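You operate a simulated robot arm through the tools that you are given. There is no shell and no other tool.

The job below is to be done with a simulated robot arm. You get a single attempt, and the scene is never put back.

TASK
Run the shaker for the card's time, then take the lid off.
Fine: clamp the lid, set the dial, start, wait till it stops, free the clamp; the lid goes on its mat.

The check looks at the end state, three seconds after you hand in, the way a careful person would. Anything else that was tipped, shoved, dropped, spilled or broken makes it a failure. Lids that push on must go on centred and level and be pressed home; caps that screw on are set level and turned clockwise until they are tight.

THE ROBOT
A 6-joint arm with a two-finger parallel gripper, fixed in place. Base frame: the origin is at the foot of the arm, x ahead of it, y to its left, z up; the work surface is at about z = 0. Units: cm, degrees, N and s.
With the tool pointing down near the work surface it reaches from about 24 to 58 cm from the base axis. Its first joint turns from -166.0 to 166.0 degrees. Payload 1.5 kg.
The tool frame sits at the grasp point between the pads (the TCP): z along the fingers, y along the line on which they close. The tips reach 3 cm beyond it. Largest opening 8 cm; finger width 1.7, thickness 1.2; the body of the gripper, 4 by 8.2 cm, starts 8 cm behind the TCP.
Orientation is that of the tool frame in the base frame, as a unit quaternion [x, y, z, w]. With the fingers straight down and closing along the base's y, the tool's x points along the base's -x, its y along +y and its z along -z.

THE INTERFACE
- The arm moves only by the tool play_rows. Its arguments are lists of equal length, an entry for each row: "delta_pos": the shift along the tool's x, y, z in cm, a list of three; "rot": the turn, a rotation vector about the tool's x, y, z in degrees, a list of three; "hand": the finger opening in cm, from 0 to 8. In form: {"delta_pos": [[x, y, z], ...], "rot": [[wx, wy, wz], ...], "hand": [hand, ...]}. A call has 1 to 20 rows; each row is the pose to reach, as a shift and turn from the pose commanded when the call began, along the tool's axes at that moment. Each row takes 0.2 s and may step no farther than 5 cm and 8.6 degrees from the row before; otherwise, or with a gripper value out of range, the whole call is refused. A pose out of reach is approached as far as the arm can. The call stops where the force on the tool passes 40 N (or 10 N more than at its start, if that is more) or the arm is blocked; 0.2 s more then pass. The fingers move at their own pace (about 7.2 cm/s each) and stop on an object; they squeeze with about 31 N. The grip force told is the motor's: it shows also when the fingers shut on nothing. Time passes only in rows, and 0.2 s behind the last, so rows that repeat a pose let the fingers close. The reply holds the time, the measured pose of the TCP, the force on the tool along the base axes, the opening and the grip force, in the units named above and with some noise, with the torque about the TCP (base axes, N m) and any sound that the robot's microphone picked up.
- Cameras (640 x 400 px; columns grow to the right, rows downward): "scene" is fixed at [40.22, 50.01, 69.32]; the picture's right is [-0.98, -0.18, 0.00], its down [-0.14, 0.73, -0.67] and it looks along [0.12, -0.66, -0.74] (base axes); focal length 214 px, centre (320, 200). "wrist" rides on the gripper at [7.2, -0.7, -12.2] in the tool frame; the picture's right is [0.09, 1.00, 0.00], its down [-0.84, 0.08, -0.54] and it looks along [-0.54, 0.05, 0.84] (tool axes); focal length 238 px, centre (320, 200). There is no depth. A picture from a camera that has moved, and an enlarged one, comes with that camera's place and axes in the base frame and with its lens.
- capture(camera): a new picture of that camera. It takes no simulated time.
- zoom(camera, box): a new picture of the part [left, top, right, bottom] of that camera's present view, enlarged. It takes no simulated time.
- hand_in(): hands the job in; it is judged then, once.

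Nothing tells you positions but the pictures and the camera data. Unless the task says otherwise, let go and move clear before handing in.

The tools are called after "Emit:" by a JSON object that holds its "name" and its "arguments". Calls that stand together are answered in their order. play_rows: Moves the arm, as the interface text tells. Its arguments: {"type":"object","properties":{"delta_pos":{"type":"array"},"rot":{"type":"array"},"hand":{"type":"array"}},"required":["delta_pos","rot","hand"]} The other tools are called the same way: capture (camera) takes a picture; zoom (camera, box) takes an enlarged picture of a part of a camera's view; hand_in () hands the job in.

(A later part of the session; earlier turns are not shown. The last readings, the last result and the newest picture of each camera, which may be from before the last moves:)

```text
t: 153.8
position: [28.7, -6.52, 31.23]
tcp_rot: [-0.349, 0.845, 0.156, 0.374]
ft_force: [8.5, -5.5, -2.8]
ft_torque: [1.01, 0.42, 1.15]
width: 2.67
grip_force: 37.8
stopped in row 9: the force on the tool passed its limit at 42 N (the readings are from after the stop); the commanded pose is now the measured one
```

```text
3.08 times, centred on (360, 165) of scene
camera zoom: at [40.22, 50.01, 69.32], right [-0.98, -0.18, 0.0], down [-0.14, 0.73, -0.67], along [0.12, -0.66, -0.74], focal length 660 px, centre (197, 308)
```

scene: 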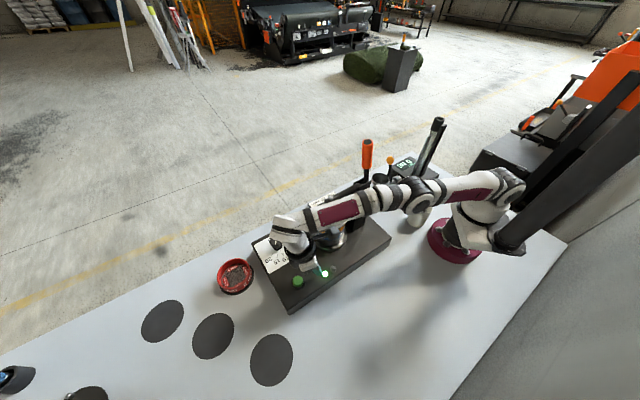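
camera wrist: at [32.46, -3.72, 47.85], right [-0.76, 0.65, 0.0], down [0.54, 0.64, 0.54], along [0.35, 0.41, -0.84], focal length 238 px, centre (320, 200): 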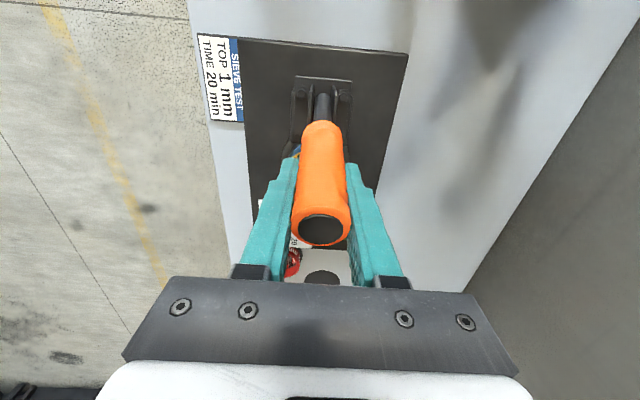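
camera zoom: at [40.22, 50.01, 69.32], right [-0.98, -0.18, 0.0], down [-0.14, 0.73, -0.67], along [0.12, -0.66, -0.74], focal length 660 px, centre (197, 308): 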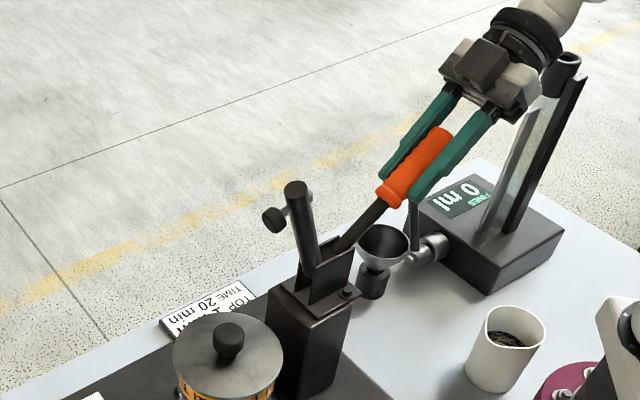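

Emit:
{"name": "play_rows", "arguments": {"delta_pos": [[0.07, -0.03, 0.011], [0.14, -0.03, 0.022], [0.2, -0.03, 0.029], [0.26, -0.03, 0.036], [0.32, -0.03, 0.044], [0.381, -0.03, 0.051], [0.44, -0.03, 0.06], [0.501, -0.03, 0.068], [0.562, -0.03, 0.077], [0.622, -0.03, 0.086], [0.682, -0.03, 0.095], [0.742, -0.03, 0.104], [0.8, -0.03, 0.113], [0.861, -0.03, 0.123], [0.92, -0.03, 0.133], [0.981, -0.03, 0.144], [1.04, -0.03, 0.155], [1.1, -0.03, 0.166], [1.16, -0.03, 0.177], [1.22, -0.03, 0.188]], "rot": [[-0.1, 0, -0.1], [-0.15, 0, -0.1], [-0.15, -0.2, -0.1], [-0.15, -0.4, -0.1], [-0.15, -0.6, -0.1], [-0.15, -0.9, -0.1], [-0.15, -1.1, -0.1], [-0.15, -1.3, -0.1], [-0.15, -1.6, -0.1], [-0.15, -1.8, -0.1], [-0.15, -2.1, -0.1], [-0.15, -2.3, -0.1], [-0.15, -2.6, -0.1], [-0.15, -2.8, -0.1], [-0.15, -3.1, -0.1], [-0.15, -3.3, -0.1], [-0.15, -3.6, -0.1], [-0.15, -3.8, -0.1], [-0.15, -4.1, -0.1], [-0.15, -4.3, -0.1]], "hand": [1, 1, 1, 1, 1, 1, 1, 1, 1, 1, 1, 1, 1, 1, 1, 1, 1, 1, 1, 1]}}

Emit:
{"name": "zoom", "arguments": {"camera": "scene", "box": [290, 100, 430, 230]}}

```text
t: 154.6
position: [28.78, -6.59, 31.04]
tcp_rot: [-0.349, 0.844, 0.157, 0.376]
ft_force: [-17.3, 1.2, 7.3]
ft_torque: [-0.41, -1.24, -1.2]
width: 2.68
grip_force: 37.7
stopped in row 4: the force on the tool passed its limit at 42 N (the readings are from after the stop); the commanded pose is now the measured one
```

```text
3.08 times, centred on (360, 165) of scene
camera zoom: at [40.22, 50.01, 69.32], right [-0.98, -0.18, 0.0], down [-0.14, 0.73, -0.67], along [0.12, -0.66, -0.74], focal length 660 px, centre (197, 308)
```

zoom: 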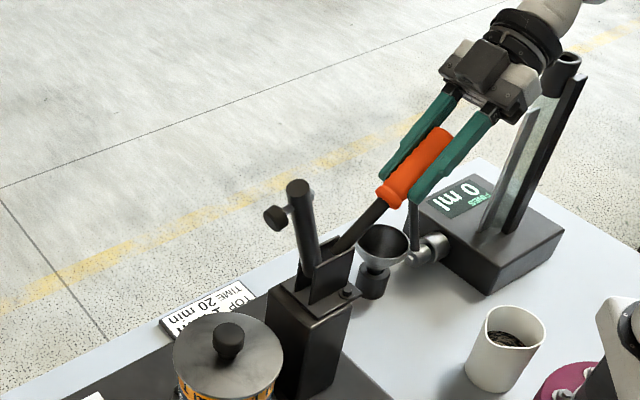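

Emit:
{"name": "play_rows", "arguments": {"delta_pos": [[0.04, 0.015, 0.01], [0.09, 0.015, 0.02], [0.14, 0.015, 0.03], [0.19, 0.015, 0.037], [0.24, 0.015, 0.044], [0.29, 0.015, 0.051], [0.34, 0.015, 0.058], [0.39, 0.015, 0.065], [0.44, 0.015, 0.072], [0.49, 0.015, 0.079], [0.54, 0.015, 0.086], [0.59, 0.015, 0.093], [0.64, 0.015, 0.1], [0.69, 0.015, 0.107], [0.74, 0.015, 0.114], [0.79, 0.015, 0.121], [0.84, 0.015, 0.128], [0.89, 0.015, 0.135]], "rot": [[0.04, 0, 0.03], [0.08, 0, 0.06], [0.08, 0, 0.06], [0.08, 0, 0.06], [0.08, 0, 0.06], [0.08, 0, 0.06], [0.08, 0, 0.06], [0.08, 0, 0.06], [0.08, 0, 0.06], [0.08, 0, 0.06], [0.08, 0, 0.06], [0.08, 0, 0.06], [0.08, 0, 0.06], [0.08, 0, 0.06], [0.08, 0, 0.06], [0.08, 0, 0.06], [0.08, 0, 0.06], [0.08, 0, 0.06]], "hand": [1, 1, 1, 1, 1, 1, 1, 1, 1, 1, 1, 1, 1, 1, 1, 1, 1, 1]}}

Emit:
{"name": "zoom", "arguments": {"camera": "scene", "box": [290, 100, 430, 230]}}

```text
t: 155.3
position: [28.74, -6.63, 31.13]
tcp_rot: [-0.348, 0.845, 0.156, 0.376]
ft_force: [-11.1, -7.4, 9.1]
ft_torque: [0.9, 0.05, 0.85]
width: 2.65
grip_force: 37.1
stopped in row 3: the force on the tool passed its limit at 43 N (the readings are from after the stop); the commanded pose is now the measured one
```

```text
3.08 times, centred on (360, 165) of scene
camera zoom: at [40.22, 50.01, 69.32], right [-0.98, -0.18, 0.0], down [-0.14, 0.73, -0.67], along [0.12, -0.66, -0.74], focal length 660 px, centre (197, 308)
```

zoom: 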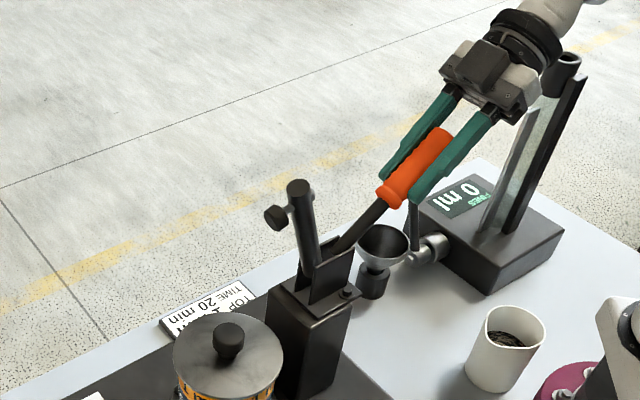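

The handle is nearly back at its original open position, and what remains is mostly grip binding. I'll release here and check that the clamp holds itself.

Emit:
{"name": "play_rows", "arguments": {"delta_pos": [[0, 0, 0], [0, 0, 0], [0, 0, 0], [0, 0, 0]], "rot": [[0, 0, 0], [0, 0, 0], [0, 0, 0], [0, 0, 0]], "hand": [2.6, 4, 6, 8]}}

Emit:
{"name": "zoom", "arguments": {"camera": "scene", "box": [290, 100, 430, 230]}}

Emit:
{"name": "capture", "arguments": {"camera": "wrist"}}

```text
t: 156.3
position: [28.75, -6.68, 31.12]
tcp_rot: [-0.348, 0.844, 0.157, 0.376]
ft_force: [0.5, 0.1, -0.7]
ft_torque: [0.01, -0.01, 0.02]
width: 7.98
grip_force: 0.1
```

```text
3.08 times, centred on (360, 165) of scene
camera zoom: at [40.22, 50.01, 69.32], right [-0.98, -0.18, 0.0], down [-0.14, 0.73, -0.67], along [0.12, -0.66, -0.74], focal length 660 px, centre (197, 308)
```

zoom: 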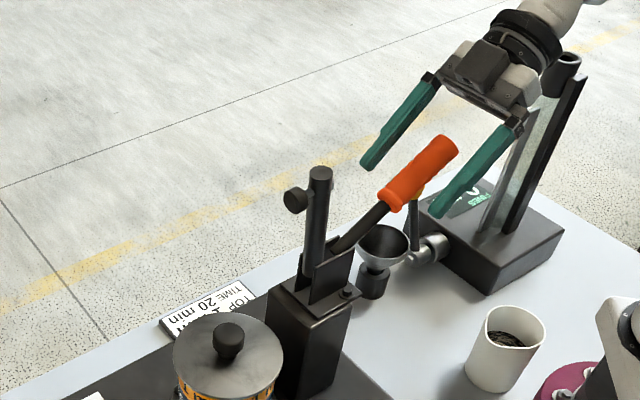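

```text
taken
camera wrist: at [19.45, -16.82, 33.92], right [-0.75, 0.66, -0.07], down [0.06, 0.16, 0.98], along [0.66, 0.73, -0.16], focal length 238 px, centre (320, 200)
```

wrist: 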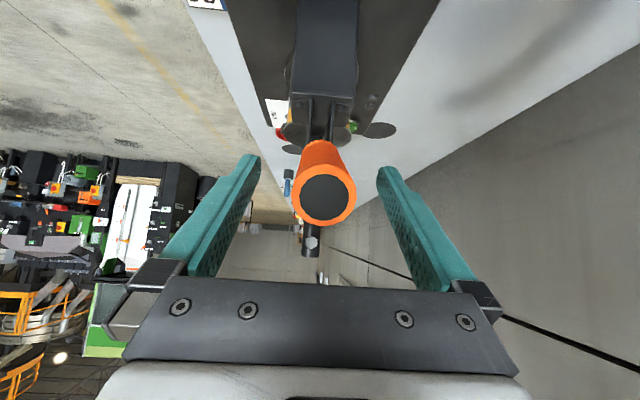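

When released, the clamp swung fully open by itself, with the bar upright as at the start. I'll rise off the handle and bring the tool back to vertical.

Emit:
{"name": "play_rows", "arguments": {"delta_pos": [[-2.2, 0, -2.0], [-4.5, 0, -4.0], [-6.3, 0, -5.7], [-7.4, 0, -6.7], [-8.2, 0, -7.4], [-8.2, 0, -7.4], [-8.2, 0, -7.4], [-8.2, 0, -7.4], [-8.2, 0, -7.4]], "rot": [[0, 0, 0], [0, 0, 0], [0, 8, 0], [0, 16, 0], [0, 24, 0], [0, 32, 0], [0, 40, 0], [0, 47.8, 0], [0, 47.8, 0]], "hand": [8, 8, 8, 8, 8, 8, 8, 8, 8]}}

Emit:
{"name": "capture", "arguments": {"camera": "wrist"}}

Emit:
{"name": "capture", "arguments": {"camera": "scene"}}

```text
t: 158.3
position: [28.87, -6.51, 42.15]
tcp_rot: [-0.382, 0.924, 0.002, 0.001]
ft_force: [0.1, 0.0, 1.6]
ft_torque: [-0.01, 0.0, 0.01]
width: 8.0
grip_force: 0.0
```

```text
taken
camera wrist: at [24.2, -12.1, 54.36], right [-0.77, 0.64, 0.0], down [0.54, 0.64, 0.55], along [0.35, 0.42, -0.84], focal length 238 px, centre (320, 200)
```

wrist: 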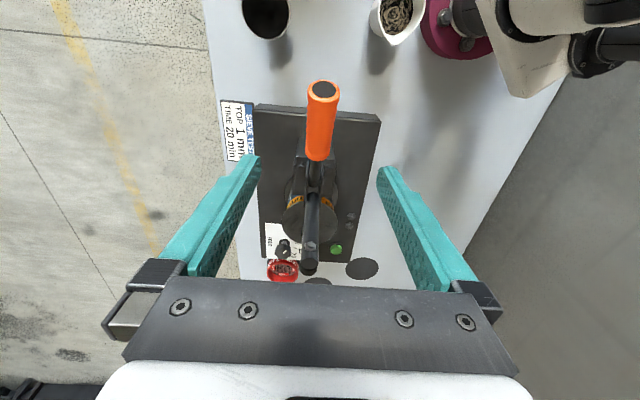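

```text
taken
```

scene: 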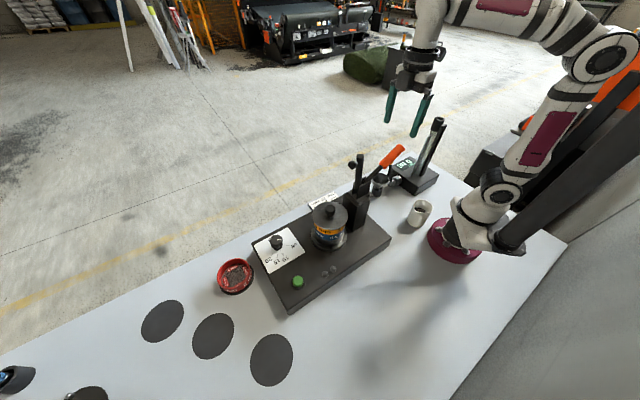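

Now I'll go round to the +y side of the lid and turn the yaw so the gripper stays clear of the upright clamp bar.

Emit:
{"name": "play_rows", "arguments": {"delta_pos": [[-1.52, 1.37, 0.2], [-3.04, 2.75, 0.4], [-4.55, 4.12, 0.6], [-6.07, 5.5, 0.8], [-7.6, 6.86, 1.0], [-9.1, 8.24, 1.2], [-10.6, 9.6, 1.4], [-12.1, 11, 1.6], [-13.7, 12.35, 1.8], [-15.2, 13.7, 2], [-16.7, 15.1, 2.15], [-16.7, 15.1, 2.15]], "rot": [[0, 0, 7.7], [0, 0, 15.4], [0, 0, 23.1], [0, 0, 30.9], [0, 0, 38.6], [0, 0, 46.3], [0, 0, 54], [0, 0, 61.7], [0, 0, 69.5], [0, 0, 77.2], [0, 0, 84.9], [0, 0, 84.9]], "hand": [8, 8, 8, 8, 8, 8, 8, 8, 8, 8, 8, 8]}}

Emit:
{"name": "capture", "arguments": {"camera": "wrist"}}

```text
t: 160.9
position: [29.88, 16.17, 40.08]
tcp_rot: [0.342, 0.94, 0.003, 0.0]
ft_force: [-0.3, -0.5, 0.2]
ft_torque: [-0.02, 0.0, -0.02]
width: 8.01
grip_force: 0.1
```

```text
taken
camera wrist: at [24.08, 20.21, 52.24], right [0.57, 0.82, 0.01], down [0.69, -0.48, 0.54], along [0.45, -0.3, -0.84], focal length 238 px, centre (320, 200)
```

wrist: 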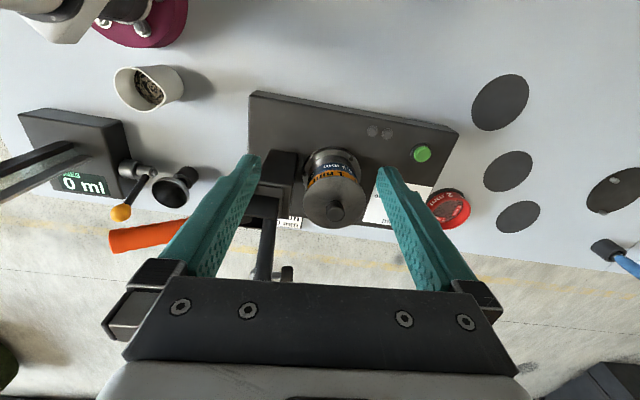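

Emit:
{"name": "play_rows", "arguments": {"delta_pos": [[-1.96, 0.82, 2.02], [-3.92, 1.63, 4.03], [-5.87, 2.45, 6.05], [-7.83, 3.26, 8.06], [-9.79, 4.08, 10.08], [-9.79, 4.08, 10.08]], "rot": [[0, -7.6, 0], [0, -15.2, 0], [0, -22.8, 0], [0, -30.4, 0], [0, -38, 0], [0, -38, 0]], "hand": [8, 8, 8, 8, 8, 8]}}

Emit:
{"name": "capture", "arguments": {"camera": "wrist"}}

Emit:
{"name": "zoom", "arguments": {"camera": "scene", "box": [290, 140, 410, 260]}}

```text
t: 162.3
position: [40.11, 12.96, 29.85]
tcp_rot: [0.324, 0.889, -0.108, 0.307]
ft_force: [0.7, 0.2, 0.2]
ft_torque: [0.01, -0.03, 0.0]
width: 8.0
grip_force: 0.1
```

```text
taken
camera wrist: at [29.69, 20.82, 35.22], right [0.58, 0.81, -0.05], down [0.3, -0.15, 0.94], along [0.76, -0.57, -0.33], focal length 238 px, centre (320, 200)
```

wrist: 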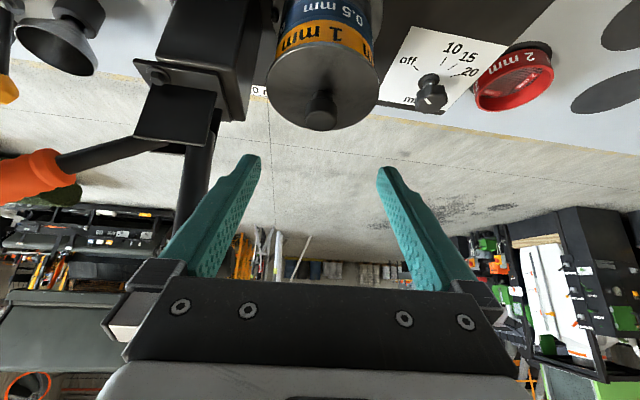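

```text
3.33 times, centred on (350, 200) of scene
camera zoom: at [40.22, 50.01, 69.32], right [-0.98, -0.18, 0.0], down [-0.14, 0.73, -0.67], along [0.12, -0.66, -0.74], focal length 715 px, centre (220, 200)
```

zoom: 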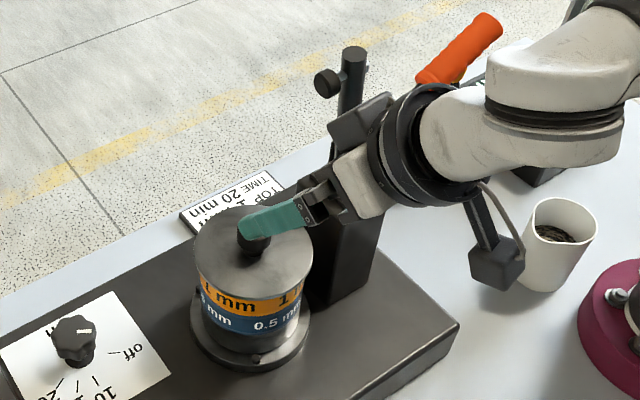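

I have a good side view of the lid. I'll zoom in to measure the knob and lid heights.

Emit:
{"name": "zoom", "arguments": {"camera": "wrist", "box": [240, 0, 400, 140]}}

Emit:
{"name": "zoom", "arguments": {"camera": "scene", "box": [305, 190, 355, 240]}}

```text
2.86 times, centred on (320, 70) of wrist
camera zoom: at [29.69, 20.82, 35.22], right [0.58, 0.81, -0.05], down [0.3, -0.15, 0.94], along [0.76, -0.57, -0.33], focal length 681 px, centre (320, 571)
```

zoom: 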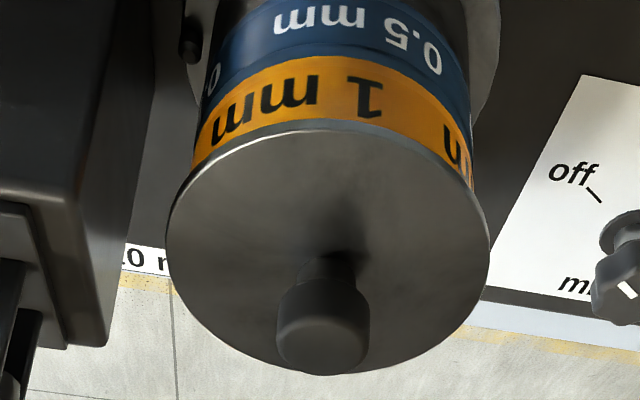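

```text
8.00 times, centred on (330, 215) of scene
camera zoom: at [40.22, 50.01, 69.32], right [-0.98, -0.18, 0.0], down [-0.14, 0.73, -0.67], along [0.12, -0.66, -0.74], focal length 1716 px, centre (240, 80)
```

zoom: 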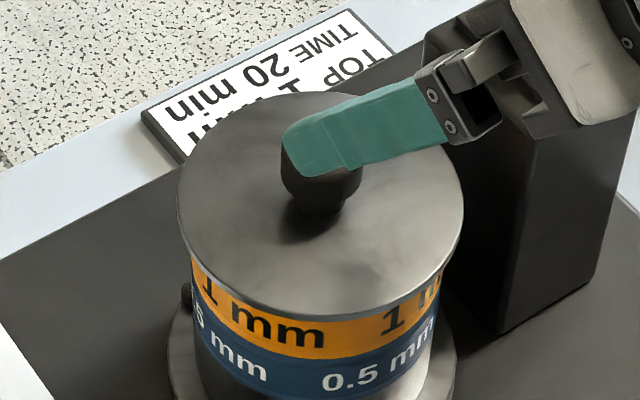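

The knob head is about 3 cm wide at (44.7, 9.0), z≈18–20.5, and the lid top is at z≈17.3. I'll move to just above it with the fingers at 6 cm.

Emit:
{"name": "play_rows", "arguments": {"delta_pos": [[-0.7, -0.04, 1.75], [-1.4, -0.08, 3.5], [-2.075, -0.11, 5.24], [-2.075, -0.11, 5.24]], "rot": [[0, 0, 0], [0, 0, 0], [0, 0, 0], [0, 0, 0]], "hand": [6.5, 6, 6, 6]}}

Emit:
{"name": "capture", "arguments": {"camera": "wrist"}}

Emit:
{"name": "zoom", "arguments": {"camera": "scene", "box": [290, 140, 410, 260]}}

```text
t: 163.3
position: [43.88, 9.55, 27.18]
tcp_rot: [0.325, 0.888, -0.109, 0.305]
ft_force: [0.3, 0.5, 0.0]
ft_torque: [-0.01, 0.02, 0.02]
width: 6.0
grip_force: 0.0
```

```text
taken
camera wrist: at [33.35, 17.64, 32.4], right [0.58, 0.81, -0.05], down [0.3, -0.16, 0.94], along [0.76, -0.57, -0.33], focal length 238 px, centre (320, 200)
```

wrist: 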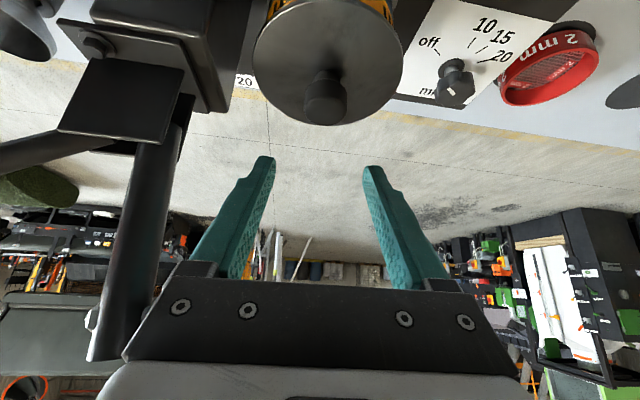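

```text
3.33 times, centred on (350, 200) of scene
camera zoom: at [40.22, 50.01, 69.32], right [-0.98, -0.18, 0.0], down [-0.14, 0.73, -0.67], along [0.12, -0.66, -0.74], focal length 715 px, centre (220, 200)
```

zoom: 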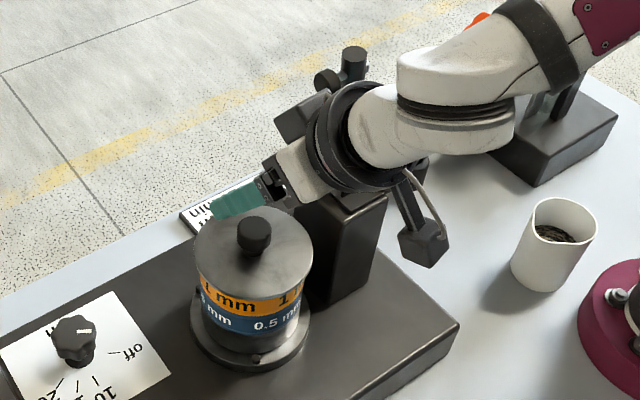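

Emit:
{"name": "play_rows", "arguments": {"delta_pos": [[0.92, 0, 1.18], [1.85, 0, 2.36], [2.46, 0, 3.15], [2.77, 0, 3.55], [2.77, 0, 3.55]], "rot": [[0, 0, 0], [0, 0, 0], [0, 0, 0], [0, 0, 0], [0, 0, 0]], "hand": [6, 6, 6, 6, 6]}}

Emit:
{"name": "capture", "arguments": {"camera": "wrist"}}

Emit:
{"name": "zoom", "arguments": {"camera": "scene", "box": [300, 170, 380, 250]}}

```text
t: 164.6
position: [43.66, 9.75, 22.61]
tcp_rot: [0.324, 0.889, -0.108, 0.306]
ft_force: [0.2, -0.5, -0.5]
ft_torque: [0.01, -0.02, -0.01]
width: 5.98
grip_force: 0.0
```

```text
taken
camera wrist: at [33.21, 17.66, 27.94], right [0.58, 0.81, -0.05], down [0.3, -0.16, 0.94], along [0.75, -0.57, -0.33], focal length 238 px, centre (320, 200)
```

wrist: 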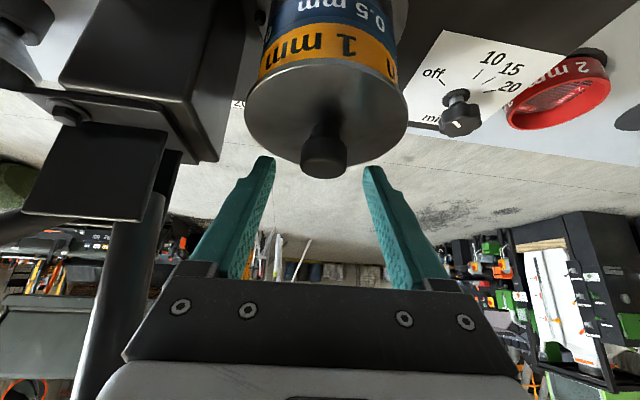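

```text
5.00 times, centred on (340, 210) of scene
camera zoom: at [40.22, 50.01, 69.32], right [-0.98, -0.18, 0.0], down [-0.14, 0.73, -0.67], along [0.12, -0.66, -0.74], focal length 1072 px, centre (220, 150)
```

zoom: 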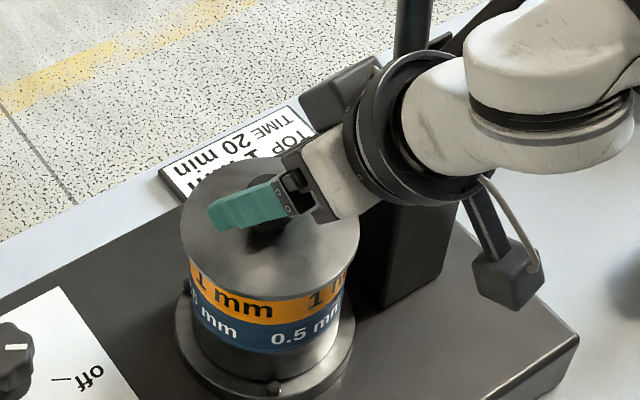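

Emit:
{"name": "play_rows", "arguments": {"delta_pos": [[0.25, 0.05, 0.32], [0.49, 0.1, 0.63], [0.74, 0.1, 0.95], [0.92, 0.1, 1.18], [1.05, 0.1, 1.34], [1.05, 0.1, 1.34]], "rot": [[0, 0, 0], [0, 0, 0], [0, 0, 0], [0, 0, 0], [0, 0, 0], [0, 0, 0]], "hand": [6, 6, 6, 6, 6, 6]}}

Emit:
{"name": "capture", "arguments": {"camera": "wrist"}}

Emit:
{"name": "zoom", "arguments": {"camera": "scene", "box": [305, 185, 355, 235]}}

```text
t: 165.9
position: [43.82, 9.64, 21.11]
tcp_rot: [0.325, 0.888, -0.109, 0.306]
ft_force: [0.5, -1.1, 0.5]
ft_torque: [0.01, -0.01, 0.01]
width: 5.99
grip_force: 0.0
```

```text
taken
camera wrist: at [33.31, 17.6, 26.29], right [0.58, 0.81, -0.05], down [0.3, -0.16, 0.94], along [0.75, -0.57, -0.33], focal length 238 px, centre (320, 200)
```

wrist: 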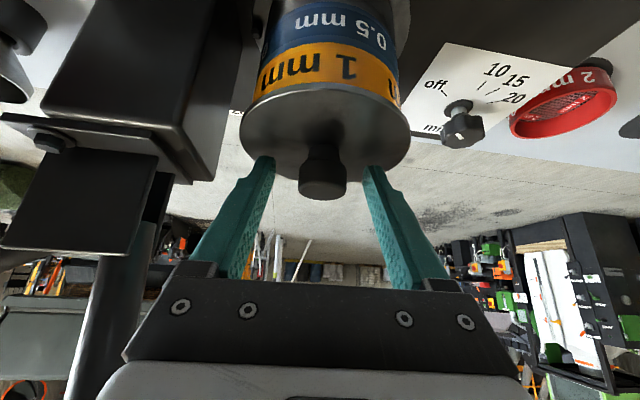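

```text
8.00 times, centred on (330, 210) of scene
camera zoom: at [40.22, 50.01, 69.32], right [-0.98, -0.18, 0.0], down [-0.14, 0.73, -0.67], along [0.12, -0.66, -0.74], focal length 1716 px, centre (240, 120)
```

zoom: 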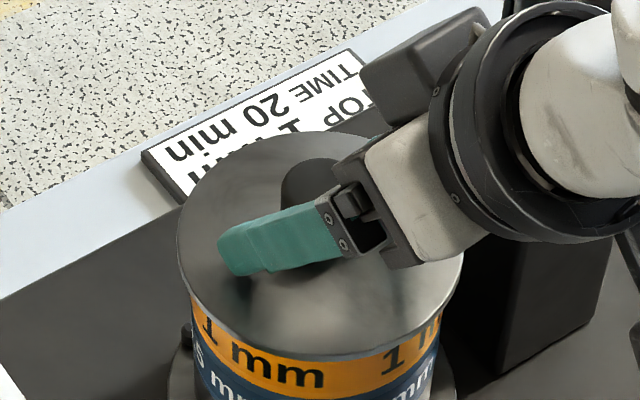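

Emit:
{"name": "play_rows", "arguments": {"delta_pos": [[0.12, 0.04, 0.16], [0.2, 0.08, 0.26], [0.2, 0.08, 0.26]], "rot": [[0, 0, 0], [0, 0, 0], [0, 0, 0]], "hand": [6, 6, 6]}}

Emit:
{"name": "play_rows", "arguments": {"delta_pos": [[0, 0, 0], [0, 0, 0], [0, 0, 0], [0, 0, 0], [0, 0, 0]], "rot": [[0, 0, 0], [0, 0, 0], [0, 0, 0], [0, 0, 0], [0, 0, 0]], "hand": [4.5, 3.5, 2.5, 1.5, 1]}}

Emit:
{"name": "capture", "arguments": {"camera": "wrist"}}

Emit:
{"name": "zoom", "arguments": {"camera": "scene", "box": [305, 185, 355, 235]}}

```text
t: 166.8
position: [43.93, 9.74, 20.76]
tcp_rot: [0.325, 0.888, -0.108, 0.307]
ft_force: [-6.5, 1.4, 24.5]
ft_torque: [-0.57, 0.35, -0.15]
width: 6.21
grip_force: 1.2
```

```text
t: 167.3
position: [44.04, 9.5, 20.86]
tcp_rot: [0.326, 0.887, -0.11, 0.308]
ft_force: [1.1, -0.5, 5.0]
ft_torque: [-0.11, 0.04, -0.01]
width: 3.86
grip_force: 2.0
stopped in row 2: the force on the tool passed its limit at 43 N (the readings are from after the stop); the commanded pose is now the measured one
```

```text
taken
camera wrist: at [33.47, 17.61, 26.0], right [0.59, 0.81, -0.05], down [0.29, -0.15, 0.94], along [0.75, -0.57, -0.33], focal length 238 px, centre (320, 200)
```

wrist: 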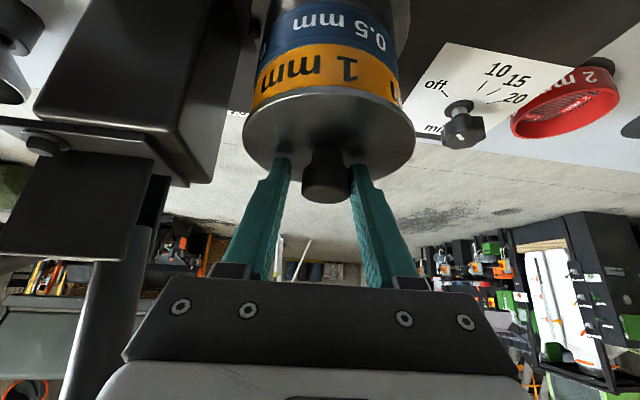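

```text
8.00 times, centred on (330, 210) of scene
camera zoom: at [40.22, 50.01, 69.32], right [-0.98, -0.18, 0.0], down [-0.14, 0.73, -0.67], along [0.12, -0.66, -0.74], focal length 1716 px, centre (240, 120)
```

zoom: 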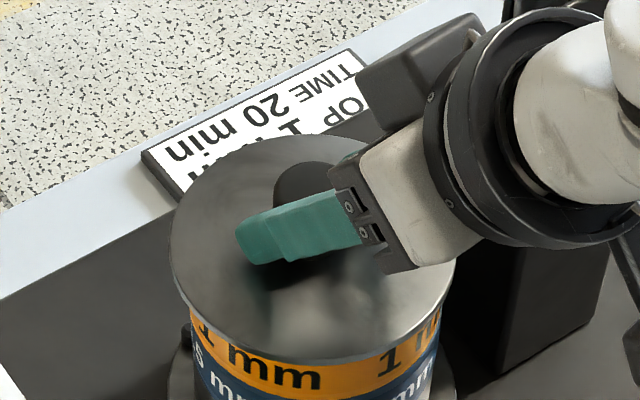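

The fingertips touched the lid top, at z≈17.9, and nudged it. I'll raise a little right away to unload it and check the lid.

Emit:
{"name": "play_rows", "arguments": {"delta_pos": [[-0.12, 0, -0.16], [-0.25, 0, -0.32], [-0.25, 0, -0.32]], "rot": [[0, 0, 0], [0, 0, 0], [0, 0, 0]], "hand": [4, 4.2, 4.5]}}

Emit:
{"name": "zoom", "arguments": {"camera": "scene", "box": [305, 190, 355, 240]}}

Emit:
{"name": "zoom", "arguments": {"camera": "wrist", "box": [220, 60, 420, 220]}}

Emit:
{"name": "zoom", "arguments": {"camera": "scene", "box": [290, 180, 370, 260]}}

```text
t: 168.1
position: [43.92, 9.61, 21.15]
tcp_rot: [0.326, 0.888, -0.11, 0.306]
ft_force: [-0.7, 0.1, 0.5]
ft_torque: [0.0, 0.01, -0.05]
width: 4.5
grip_force: 0.0
```

```text
8.00 times, centred on (330, 215) of scene
camera zoom: at [40.22, 50.01, 69.32], right [-0.98, -0.18, 0.0], down [-0.14, 0.73, -0.67], along [0.12, -0.66, -0.74], focal length 1716 px, centre (240, 80)
```

zoom: 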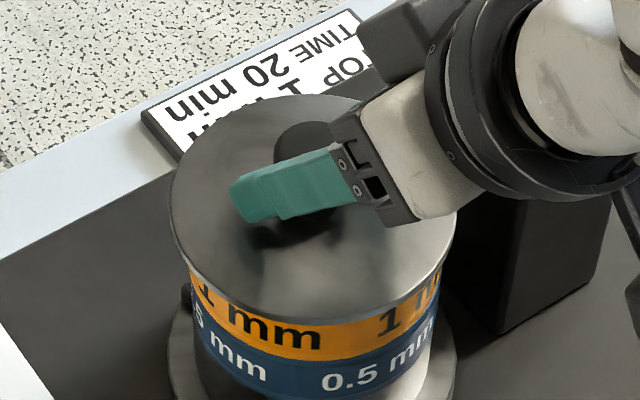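

```text
2.50 times, centred on (320, 140) of wrist
camera zoom: at [33.45, 17.58, 26.33], right [0.59, 0.81, -0.05], down [0.3, -0.15, 0.94], along [0.75, -0.57, -0.33], focal length 596 px, centre (320, 350)
```

zoom: 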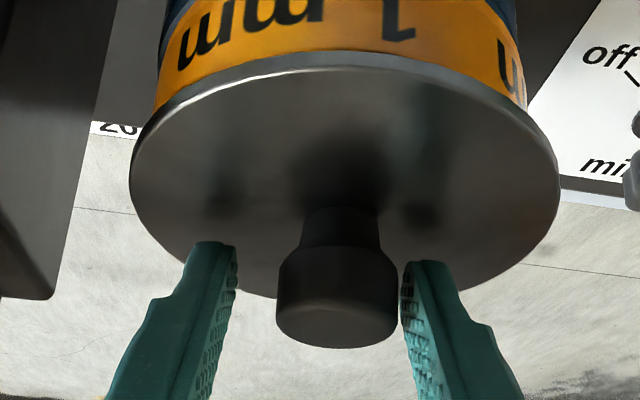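

```text
5.00 times, centred on (330, 220) of scene
camera zoom: at [40.22, 50.01, 69.32], right [-0.98, -0.18, 0.0], down [-0.14, 0.73, -0.67], along [0.12, -0.66, -0.74], focal length 1072 px, centre (270, 100)
```

zoom: 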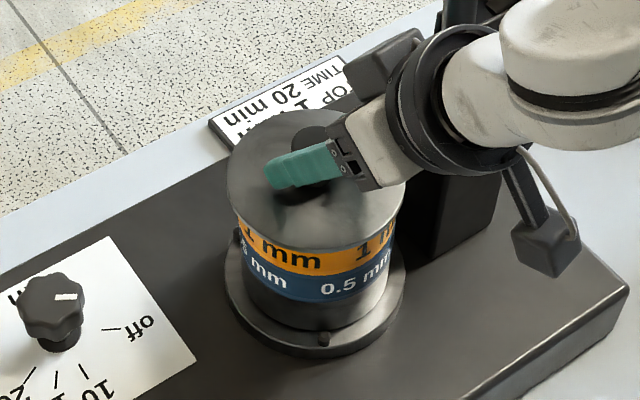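

The lid slid about 0.25 cm on the stack but sits flat, and nothing else moved. I'll centre on the knob (shift +0.35) at this height and close gently.

Emit:
{"name": "play_rows", "arguments": {"delta_pos": [[0, 0.18, 0], [0, 0.36, 0], [0, 0.36, 0], [0, 0.36, 0], [0, 0.36, 0], [0, 0.36, 0]], "rot": [[0, 0, 0], [0, 0, 0], [0, 0, 0], [0, 0, 0], [0, 0, 0], [0, 0, 0]], "hand": [4.5, 4.5, 4, 3.5, 3, 2.5]}}

Emit:
{"name": "zoom", "arguments": {"camera": "wrist", "box": [220, 60, 420, 220]}}

```text
t: 169.5
position: [44.03, 9.92, 21.13]
tcp_rot: [0.326, 0.887, -0.109, 0.307]
ft_force: [-0.8, 0.6, 0.1]
ft_torque: [0.01, 0.02, 0.02]
width: 2.91
grip_force: 31.1
```

```text
2.50 times, centred on (320, 140) of wrist
camera zoom: at [33.7, 17.95, 26.3], right [0.59, 0.81, -0.05], down [0.3, -0.15, 0.94], along [0.75, -0.57, -0.33], focal length 596 px, centre (320, 350)
```

zoom: 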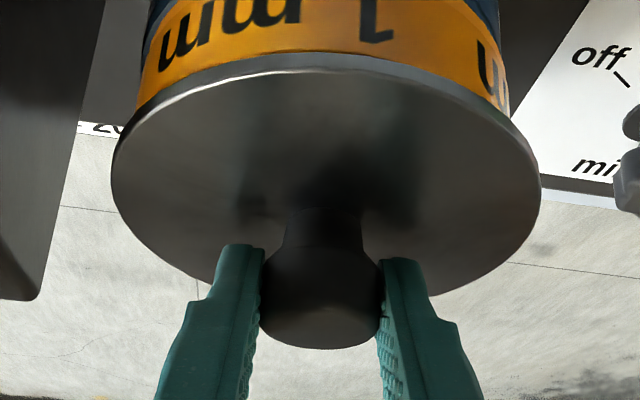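

The knob is gripped at 2.9 cm and 31 N, with no side load. I'll lift straight up slowly.

Emit:
{"name": "play_rows", "arguments": {"delta_pos": [[0, 0, 0], [-0.12, 0, -0.16], [-0.25, 0, -0.32], [-0.43, 0, -0.55], [-0.62, 0, -0.79], [-0.92, 0, -1.18], [-1.23, 0, -1.58]], "rot": [[0, 0, 0], [0, 0, 0], [0, 0, 0], [0, 0, 0], [0, 0, 0], [0, 0, 0], [0, 0, 0]], "hand": [1, 1, 1, 1, 1, 1, 1]}}

Emit:
{"name": "zoom", "arguments": {"camera": "scene", "box": [290, 170, 370, 250]}}

Emit:
{"name": "capture", "arguments": {"camera": "wrist"}}

```text
t: 171.1
position: [44.32, 9.85, 23.03]
tcp_rot: [0.325, 0.888, -0.109, 0.307]
ft_force: [-0.3, -0.2, -0.9]
ft_torque: [-0.01, 0.02, 0.01]
width: 2.91
grip_force: 30.8
```

```text
5.00 times, centred on (330, 210) of scene
camera zoom: at [40.22, 50.01, 69.32], right [-0.98, -0.18, 0.0], down [-0.14, 0.73, -0.67], along [0.12, -0.66, -0.74], focal length 1072 px, centre (270, 150)
```

zoom: 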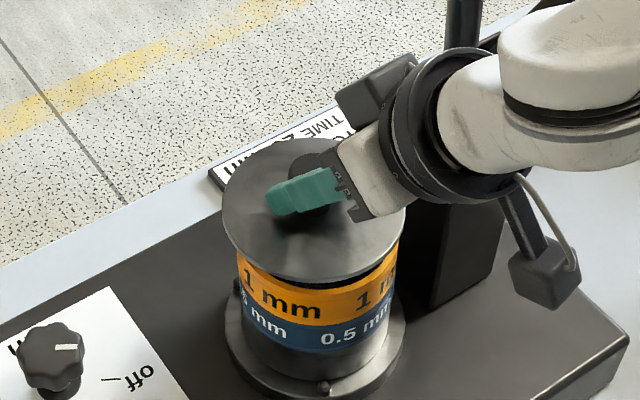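

```text
taken
camera wrist: at [33.88, 17.96, 28.28], right [0.59, 0.81, -0.05], down [0.3, -0.15, 0.94], along [0.75, -0.57, -0.33], focal length 238 px, centre (320, 200)
```

wrist: 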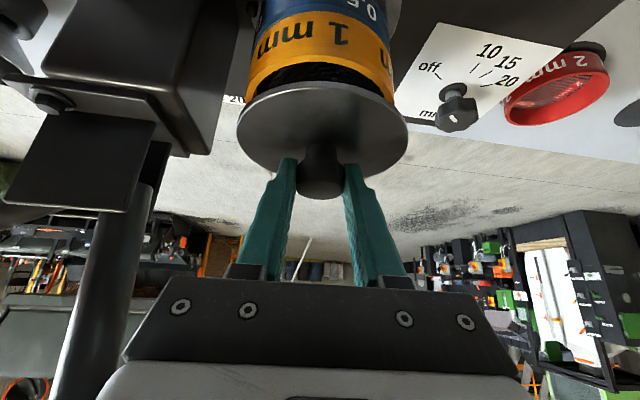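

The lid is lifted free and the sieves stayed in place. I'll carry it up and away from the clamp toward +y, turning as I go.

Emit:
{"name": "play_rows", "arguments": {"delta_pos": [[-0.6, 0, -0.8], [-1.23, 0, -1.58], [-0.57, 1.5, -2.25], [0.09, 3.0, -2.93], [0.75, 4.5, -3.6], [1.4, 6.0, -4.27], [2.06, 7.5, -4.94], [2.72, 9.0, -5.61], [3.38, 10.5, -6.29], [4.04, 12.0, -6.96], [4.04, 12.0, -6.96]], "rot": [[0, 0, 0], [0, 0, 0], [-3.08, 0, -3.94], [-6.16, 0, -7.88], [-9.24, 0, -11.82], [-12.3, 0, -15.76], [-15.4, 0, -19.7], [-18.5, 0, -23.6], [-21.5, 0, -27.6], [-24.6, 0, -31.5], [-24.6, 0, -31.5]], "hand": [1, 1, 1, 1, 1, 1, 1, 1, 1, 1, 1]}}

Emit:
{"name": "capture", "arguments": {"camera": "scene"}}

Emit:
{"name": "capture", "arguments": {"camera": "wrist"}}

```text
t: 173.5
position: [46.09, 23.8, 26.29]
tcp_rot: [0.002, 0.945, 0.001, 0.328]
ft_force: [0.1, -0.1, -1.8]
ft_torque: [-0.01, 0.02, 0.0]
width: 2.91
grip_force: 31.5
```

```text
taken
```

scene: 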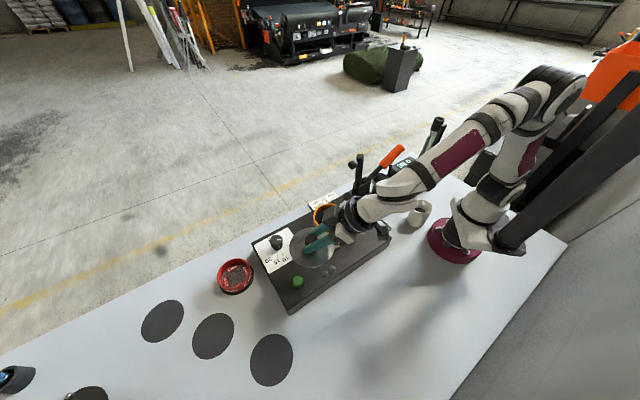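

```text
taken
camera wrist: at [33.02, 23.2, 31.5], right [-0.07, 1.0, -0.05], down [0.32, 0.07, 0.94], along [0.94, 0.05, -0.33], focal length 238 px, centre (320, 200)
```

wrist: 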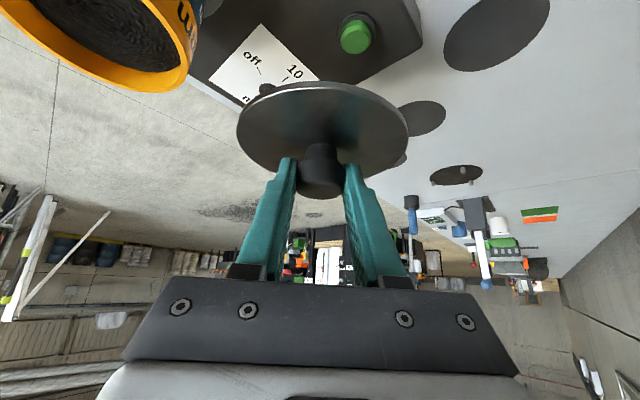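

The lid is held steady and level. I'll carry it to above the nearest mat.

Emit:
{"name": "play_rows", "arguments": {"delta_pos": [[0.18, 1.46, 0.97], [0.36, 2.93, 1.95], [0.54, 4.39, 2.92], [0.72, 5.86, 3.89], [0.9, 7.32, 4.87], [1.08, 8.79, 5.84], [1.27, 10.25, 6.82], [1.45, 11.7, 7.79], [1.63, 13.2, 8.76], [1.81, 14.6, 9.74], [1.99, 16.1, 10.7], [2.17, 17.6, 11.7], [2.35, 19.0, 12.66], [2.53, 20.5, 13.63], [2.53, 20.5, 13.63]], "rot": [[-1.77, 0, -2.26], [-3.54, 0, -4.52], [-5.3, 0, -6.79], [-7.07, 0, -9.05], [-8.84, 0, -11.3], [-10.6, 0, -13.6], [-12.4, 0, -15.8], [-14.1, 0, -18.1], [-15.9, 0, -20.4], [-17.7, 0, -22.6], [-19.4, 0, -24.9], [-21.2, 0, -27.2], [-23, 0, -29.4], [-24.75, 0, -31.7], [-24.75, 0, -31.7]], "hand": [1, 1, 1, 1, 1, 1, 1, 1, 1, 1, 1, 1, 1, 1, 1]}}

Emit:
{"name": "capture", "arguments": {"camera": "scene"}}

Emit:
{"name": "capture", "arguments": {"camera": "wrist"}}

```text
t: 176.7
position: [52.66, 44.71, 14.05]
tcp_rot: [-0.324, 0.887, 0.113, 0.308]
ft_force: [0.7, 0.0, 0.1]
ft_torque: [-0.02, 0.01, 0.0]
width: 2.91
grip_force: 31.2
```

```text
taken
```

scene: 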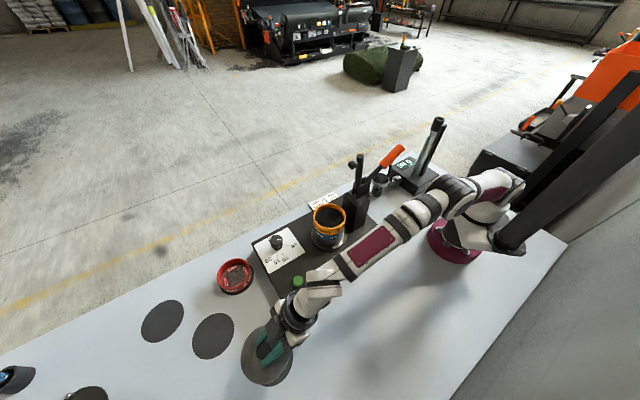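

```text
taken
camera wrist: at [43.05, 35.7, 19.25], right [-0.7, 0.71, -0.06], down [0.2, 0.27, 0.94], along [0.69, 0.65, -0.33], focal length 238 px, centre (320, 200)
```

wrist: 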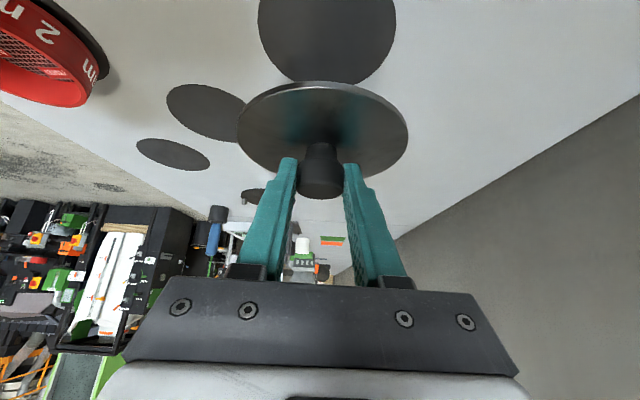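

The lid is above the mat. I'll zoom to measure the mat's outline against the lid for centring.

Emit:
{"name": "zoom", "arguments": {"camera": "wrist", "box": [220, 0, 440, 140]}}

Emit:
{"name": "zoom", "arguments": {"camera": "scene", "box": [220, 300, 320, 400]}}

```text
2.86 times, centred on (330, 70) of wrist
camera zoom: at [43.05, 35.7, 19.25], right [-0.7, 0.71, -0.06], down [0.2, 0.27, 0.94], along [0.69, 0.65, -0.33], focal length 681 px, centre (291, 571)
```

zoom: 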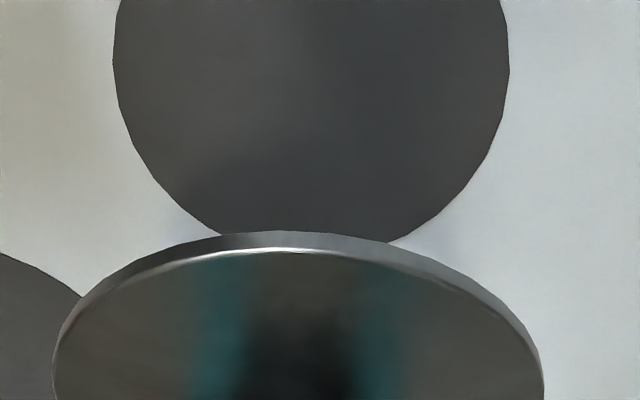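

```text
4.00 times, centred on (270, 350) of scene
camera zoom: at [40.22, 50.01, 69.32], right [-0.98, -0.18, 0.0], down [-0.14, 0.73, -0.67], along [0.12, -0.66, -0.74], focal length 858 px, centre (520, -400)
```

zoom: 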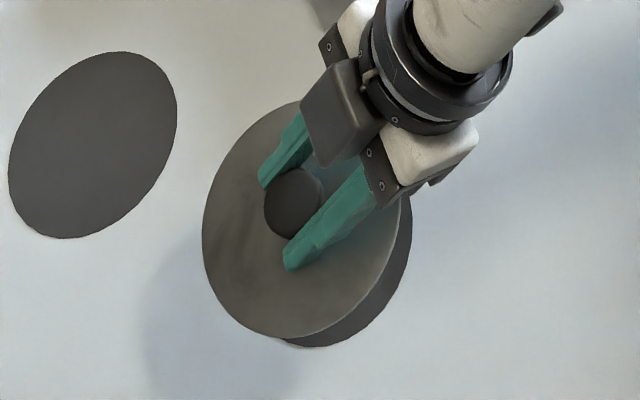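

The lid is within about half a centimetre of the mat's centre. I'll lower it to about 2 cm above the mat and compare again.

Emit:
{"name": "play_rows", "arguments": {"delta_pos": [[0.9, 0, 1.15], [1.8, 0, 2.29], [2.7, 0, 3.44], [3.6, 0, 4.58], [4.5, 0, 5.7], [5.26, 0, 6.68], [5.26, 0, 6.68]], "rot": [[0, 0, 0], [0, 0, 0], [0, 0, 0], [0, 0, 0], [0, 0, 0], [0, 0, 0], [0, 0, 0]], "hand": [1, 1, 1, 1, 1, 1, 1]}}

Emit:
{"name": "zoom", "arguments": {"camera": "scene", "box": [220, 300, 320, 400]}}

Emit:
{"name": "zoom", "arguments": {"camera": "wrist", "box": [220, 0, 440, 200]}}

```text
t: 178.3
position: [52.86, 44.48, 5.58]
tcp_rot: [-0.323, 0.888, 0.112, 0.309]
ft_force: [-0.4, -0.1, -1.3]
ft_torque: [0.0, 0.02, 0.03]
width: 2.91
grip_force: 30.9
```

```text
4.00 times, centred on (270, 350) of scene
camera zoom: at [40.22, 50.01, 69.32], right [-0.98, -0.18, 0.0], down [-0.14, 0.73, -0.67], along [0.12, -0.66, -0.74], focal length 858 px, centre (520, -400)
```

zoom: 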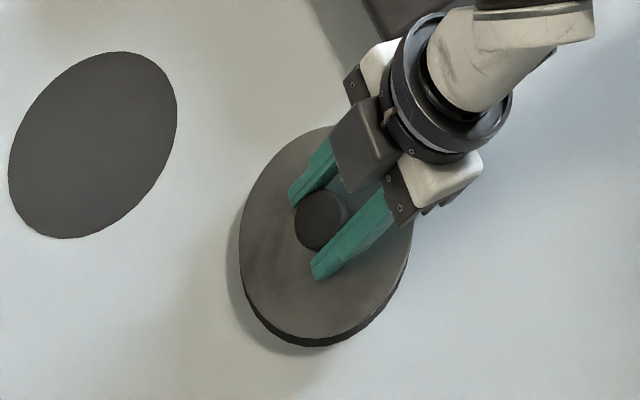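

```text
2.00 times, centred on (330, 100) of wrist
camera zoom: at [43.17, 35.49, 10.73], right [-0.7, 0.72, -0.06], down [0.2, 0.27, 0.94], along [0.69, 0.65, -0.33], focal length 477 px, centre (300, 400)
```

zoom: 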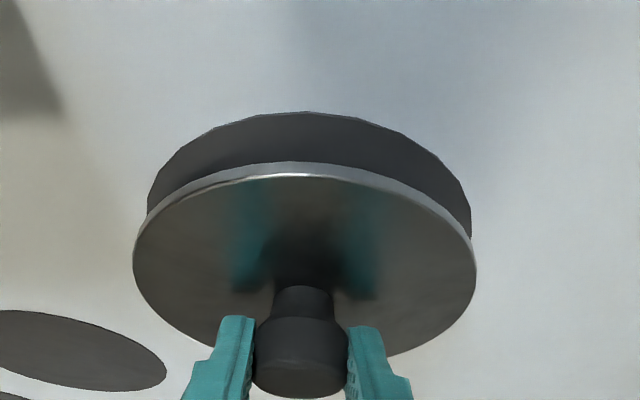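

Wrist and scene measurements bracket the lid within about 0.3 cm of the mat's centre. I'll lower it slowly and feel for contact.

Emit:
{"name": "play_rows", "arguments": {"delta_pos": [[0.124, 0, 0.157], [0.247, 0, 0.314], [0.371, 0, 0.472], [0.495, 0, 0.629], [0.618, 0, 0.786], [0.68, 0, 0.865]], "rot": [[0, 0, 0], [0, 0, 0], [0, 0, 0], [0, 0, 0], [0, 0, 0], [0, 0, 0]], "hand": [1, 1, 1, 1, 1, 1]}}

Emit:
{"name": "zoom", "arguments": {"camera": "wrist", "box": [220, 0, 440, 200]}}

Emit:
{"name": "zoom", "arguments": {"camera": "scene", "box": [230, 310, 310, 390]}}

```text
t: 179.7
position: [52.64, 44.26, 4.52]
tcp_rot: [-0.324, 0.887, 0.112, 0.308]
ft_force: [-0.1, 0.3, -0.6]
ft_torque: [-0.02, 0.03, 0.02]
width: 2.92
grip_force: 31.2
```

```text
2.00 times, centred on (330, 100) of wrist
camera zoom: at [43.02, 35.33, 9.59], right [-0.7, 0.72, -0.06], down [0.2, 0.27, 0.94], along [0.69, 0.65, -0.33], focal length 477 px, centre (300, 400)
```

zoom: 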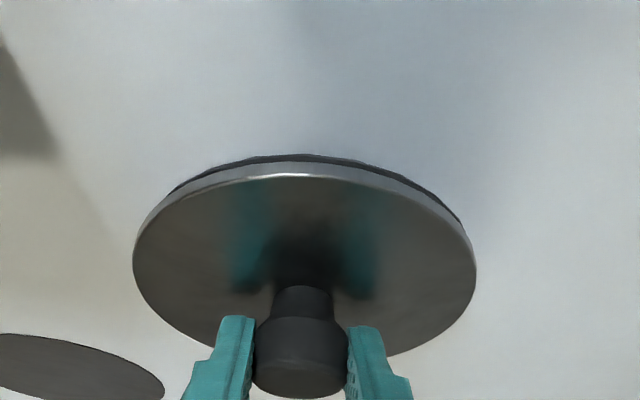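

```text
5.00 times, centred on (270, 350) of scene
camera zoom: at [40.22, 50.01, 69.32], right [-0.98, -0.18, 0.0], down [-0.14, 0.73, -0.67], along [0.12, -0.66, -0.74], focal length 1072 px, centre (570, -550)
```

zoom: 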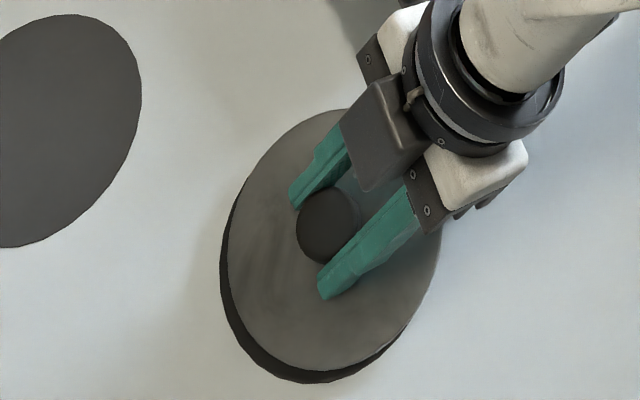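

From the scene view the lid sits about 0.5 cm inward of the mat's centre. I'll shift outward 0.5 cm and check again.

Emit:
{"name": "play_rows", "arguments": {"delta_pos": [[-0.2, 0, 0.155], [-0.39, 0, 0.31], [-0.39, 0, 0.31], [-0.39, 0, 0.31]], "rot": [[0, 0, 0], [0, 0, 0], [0, 0, 0], [0, 0, 0]], "hand": [1, 1, 1, 1]}}

Emit:
{"name": "zoom", "arguments": {"camera": "wrist", "box": [220, 0, 440, 200]}}

Emit:
{"name": "zoom", "arguments": {"camera": "scene", "box": [230, 310, 310, 390]}}

```text
t: 180.7
position: [53.04, 44.76, 4.22]
tcp_rot: [-0.323, 0.887, 0.112, 0.309]
ft_force: [1.2, 3.4, 6.1]
ft_torque: [0.18, 0.2, -0.08]
width: 2.91
grip_force: 30.8
```

```text
2.00 times, centred on (330, 100) of wrist
camera zoom: at [43.44, 35.79, 9.54], right [-0.7, 0.72, -0.06], down [0.19, 0.26, 0.94], along [0.69, 0.65, -0.32], focal length 477 px, centre (300, 400)
```

zoom: 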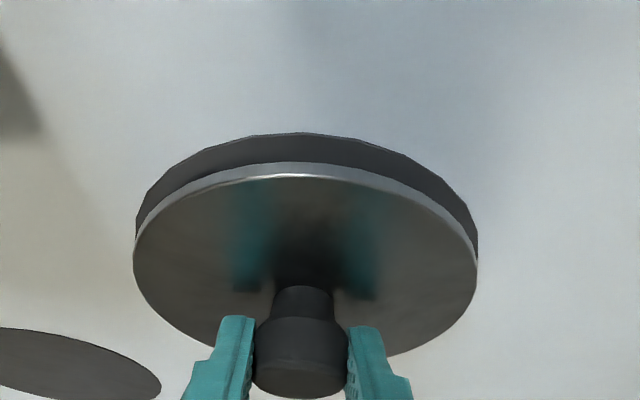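

```text
5.00 times, centred on (270, 350) of scene
camera zoom: at [40.22, 50.01, 69.32], right [-0.98, -0.18, 0.0], down [-0.14, 0.73, -0.67], along [0.12, -0.66, -0.74], focal length 1072 px, centre (570, -550)
```

zoom: 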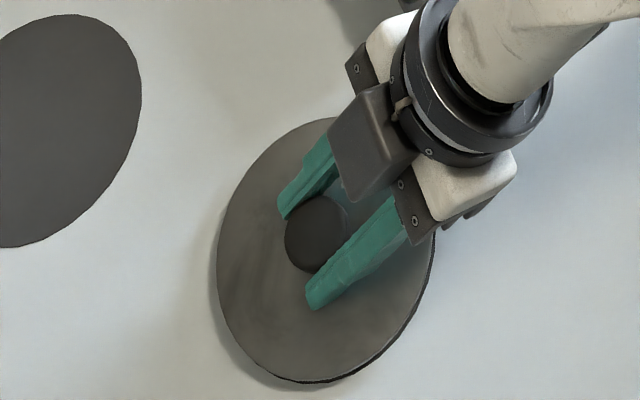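

There is light contact of about 6 N, so the lid is at the mat. I'll zoom in further to confirm it is centred before letting go.

Emit:
{"name": "zoom", "arguments": {"camera": "scene", "box": [240, 328, 304, 392]}}

Emit:
{"name": "capture", "arguments": {"camera": "wrist"}}

```text
6.25 times, centred on (272, 360) of scene
camera zoom: at [40.22, 50.01, 69.32], right [-0.98, -0.18, 0.0], down [-0.14, 0.73, -0.67], along [0.12, -0.66, -0.74], focal length 1340 px, centre (620, -800)
```

zoom: 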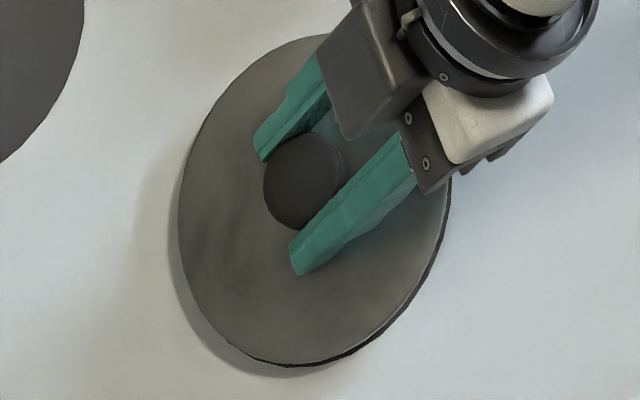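

```text
taken
camera wrist: at [43.44, 35.79, 9.54], right [-0.7, 0.72, -0.06], down [0.19, 0.26, 0.94], along [0.69, 0.65, -0.32], focal length 238 px, centre (320, 200)
```

wrist: 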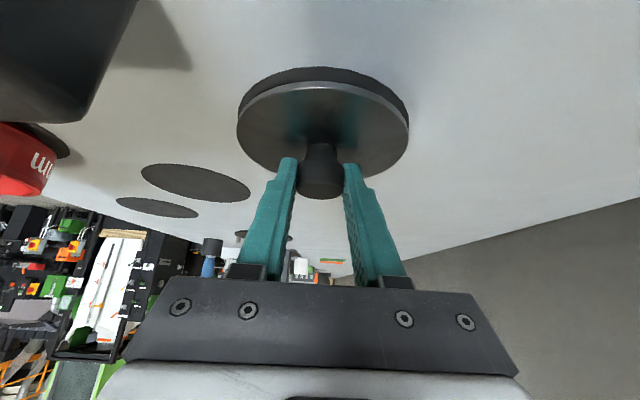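

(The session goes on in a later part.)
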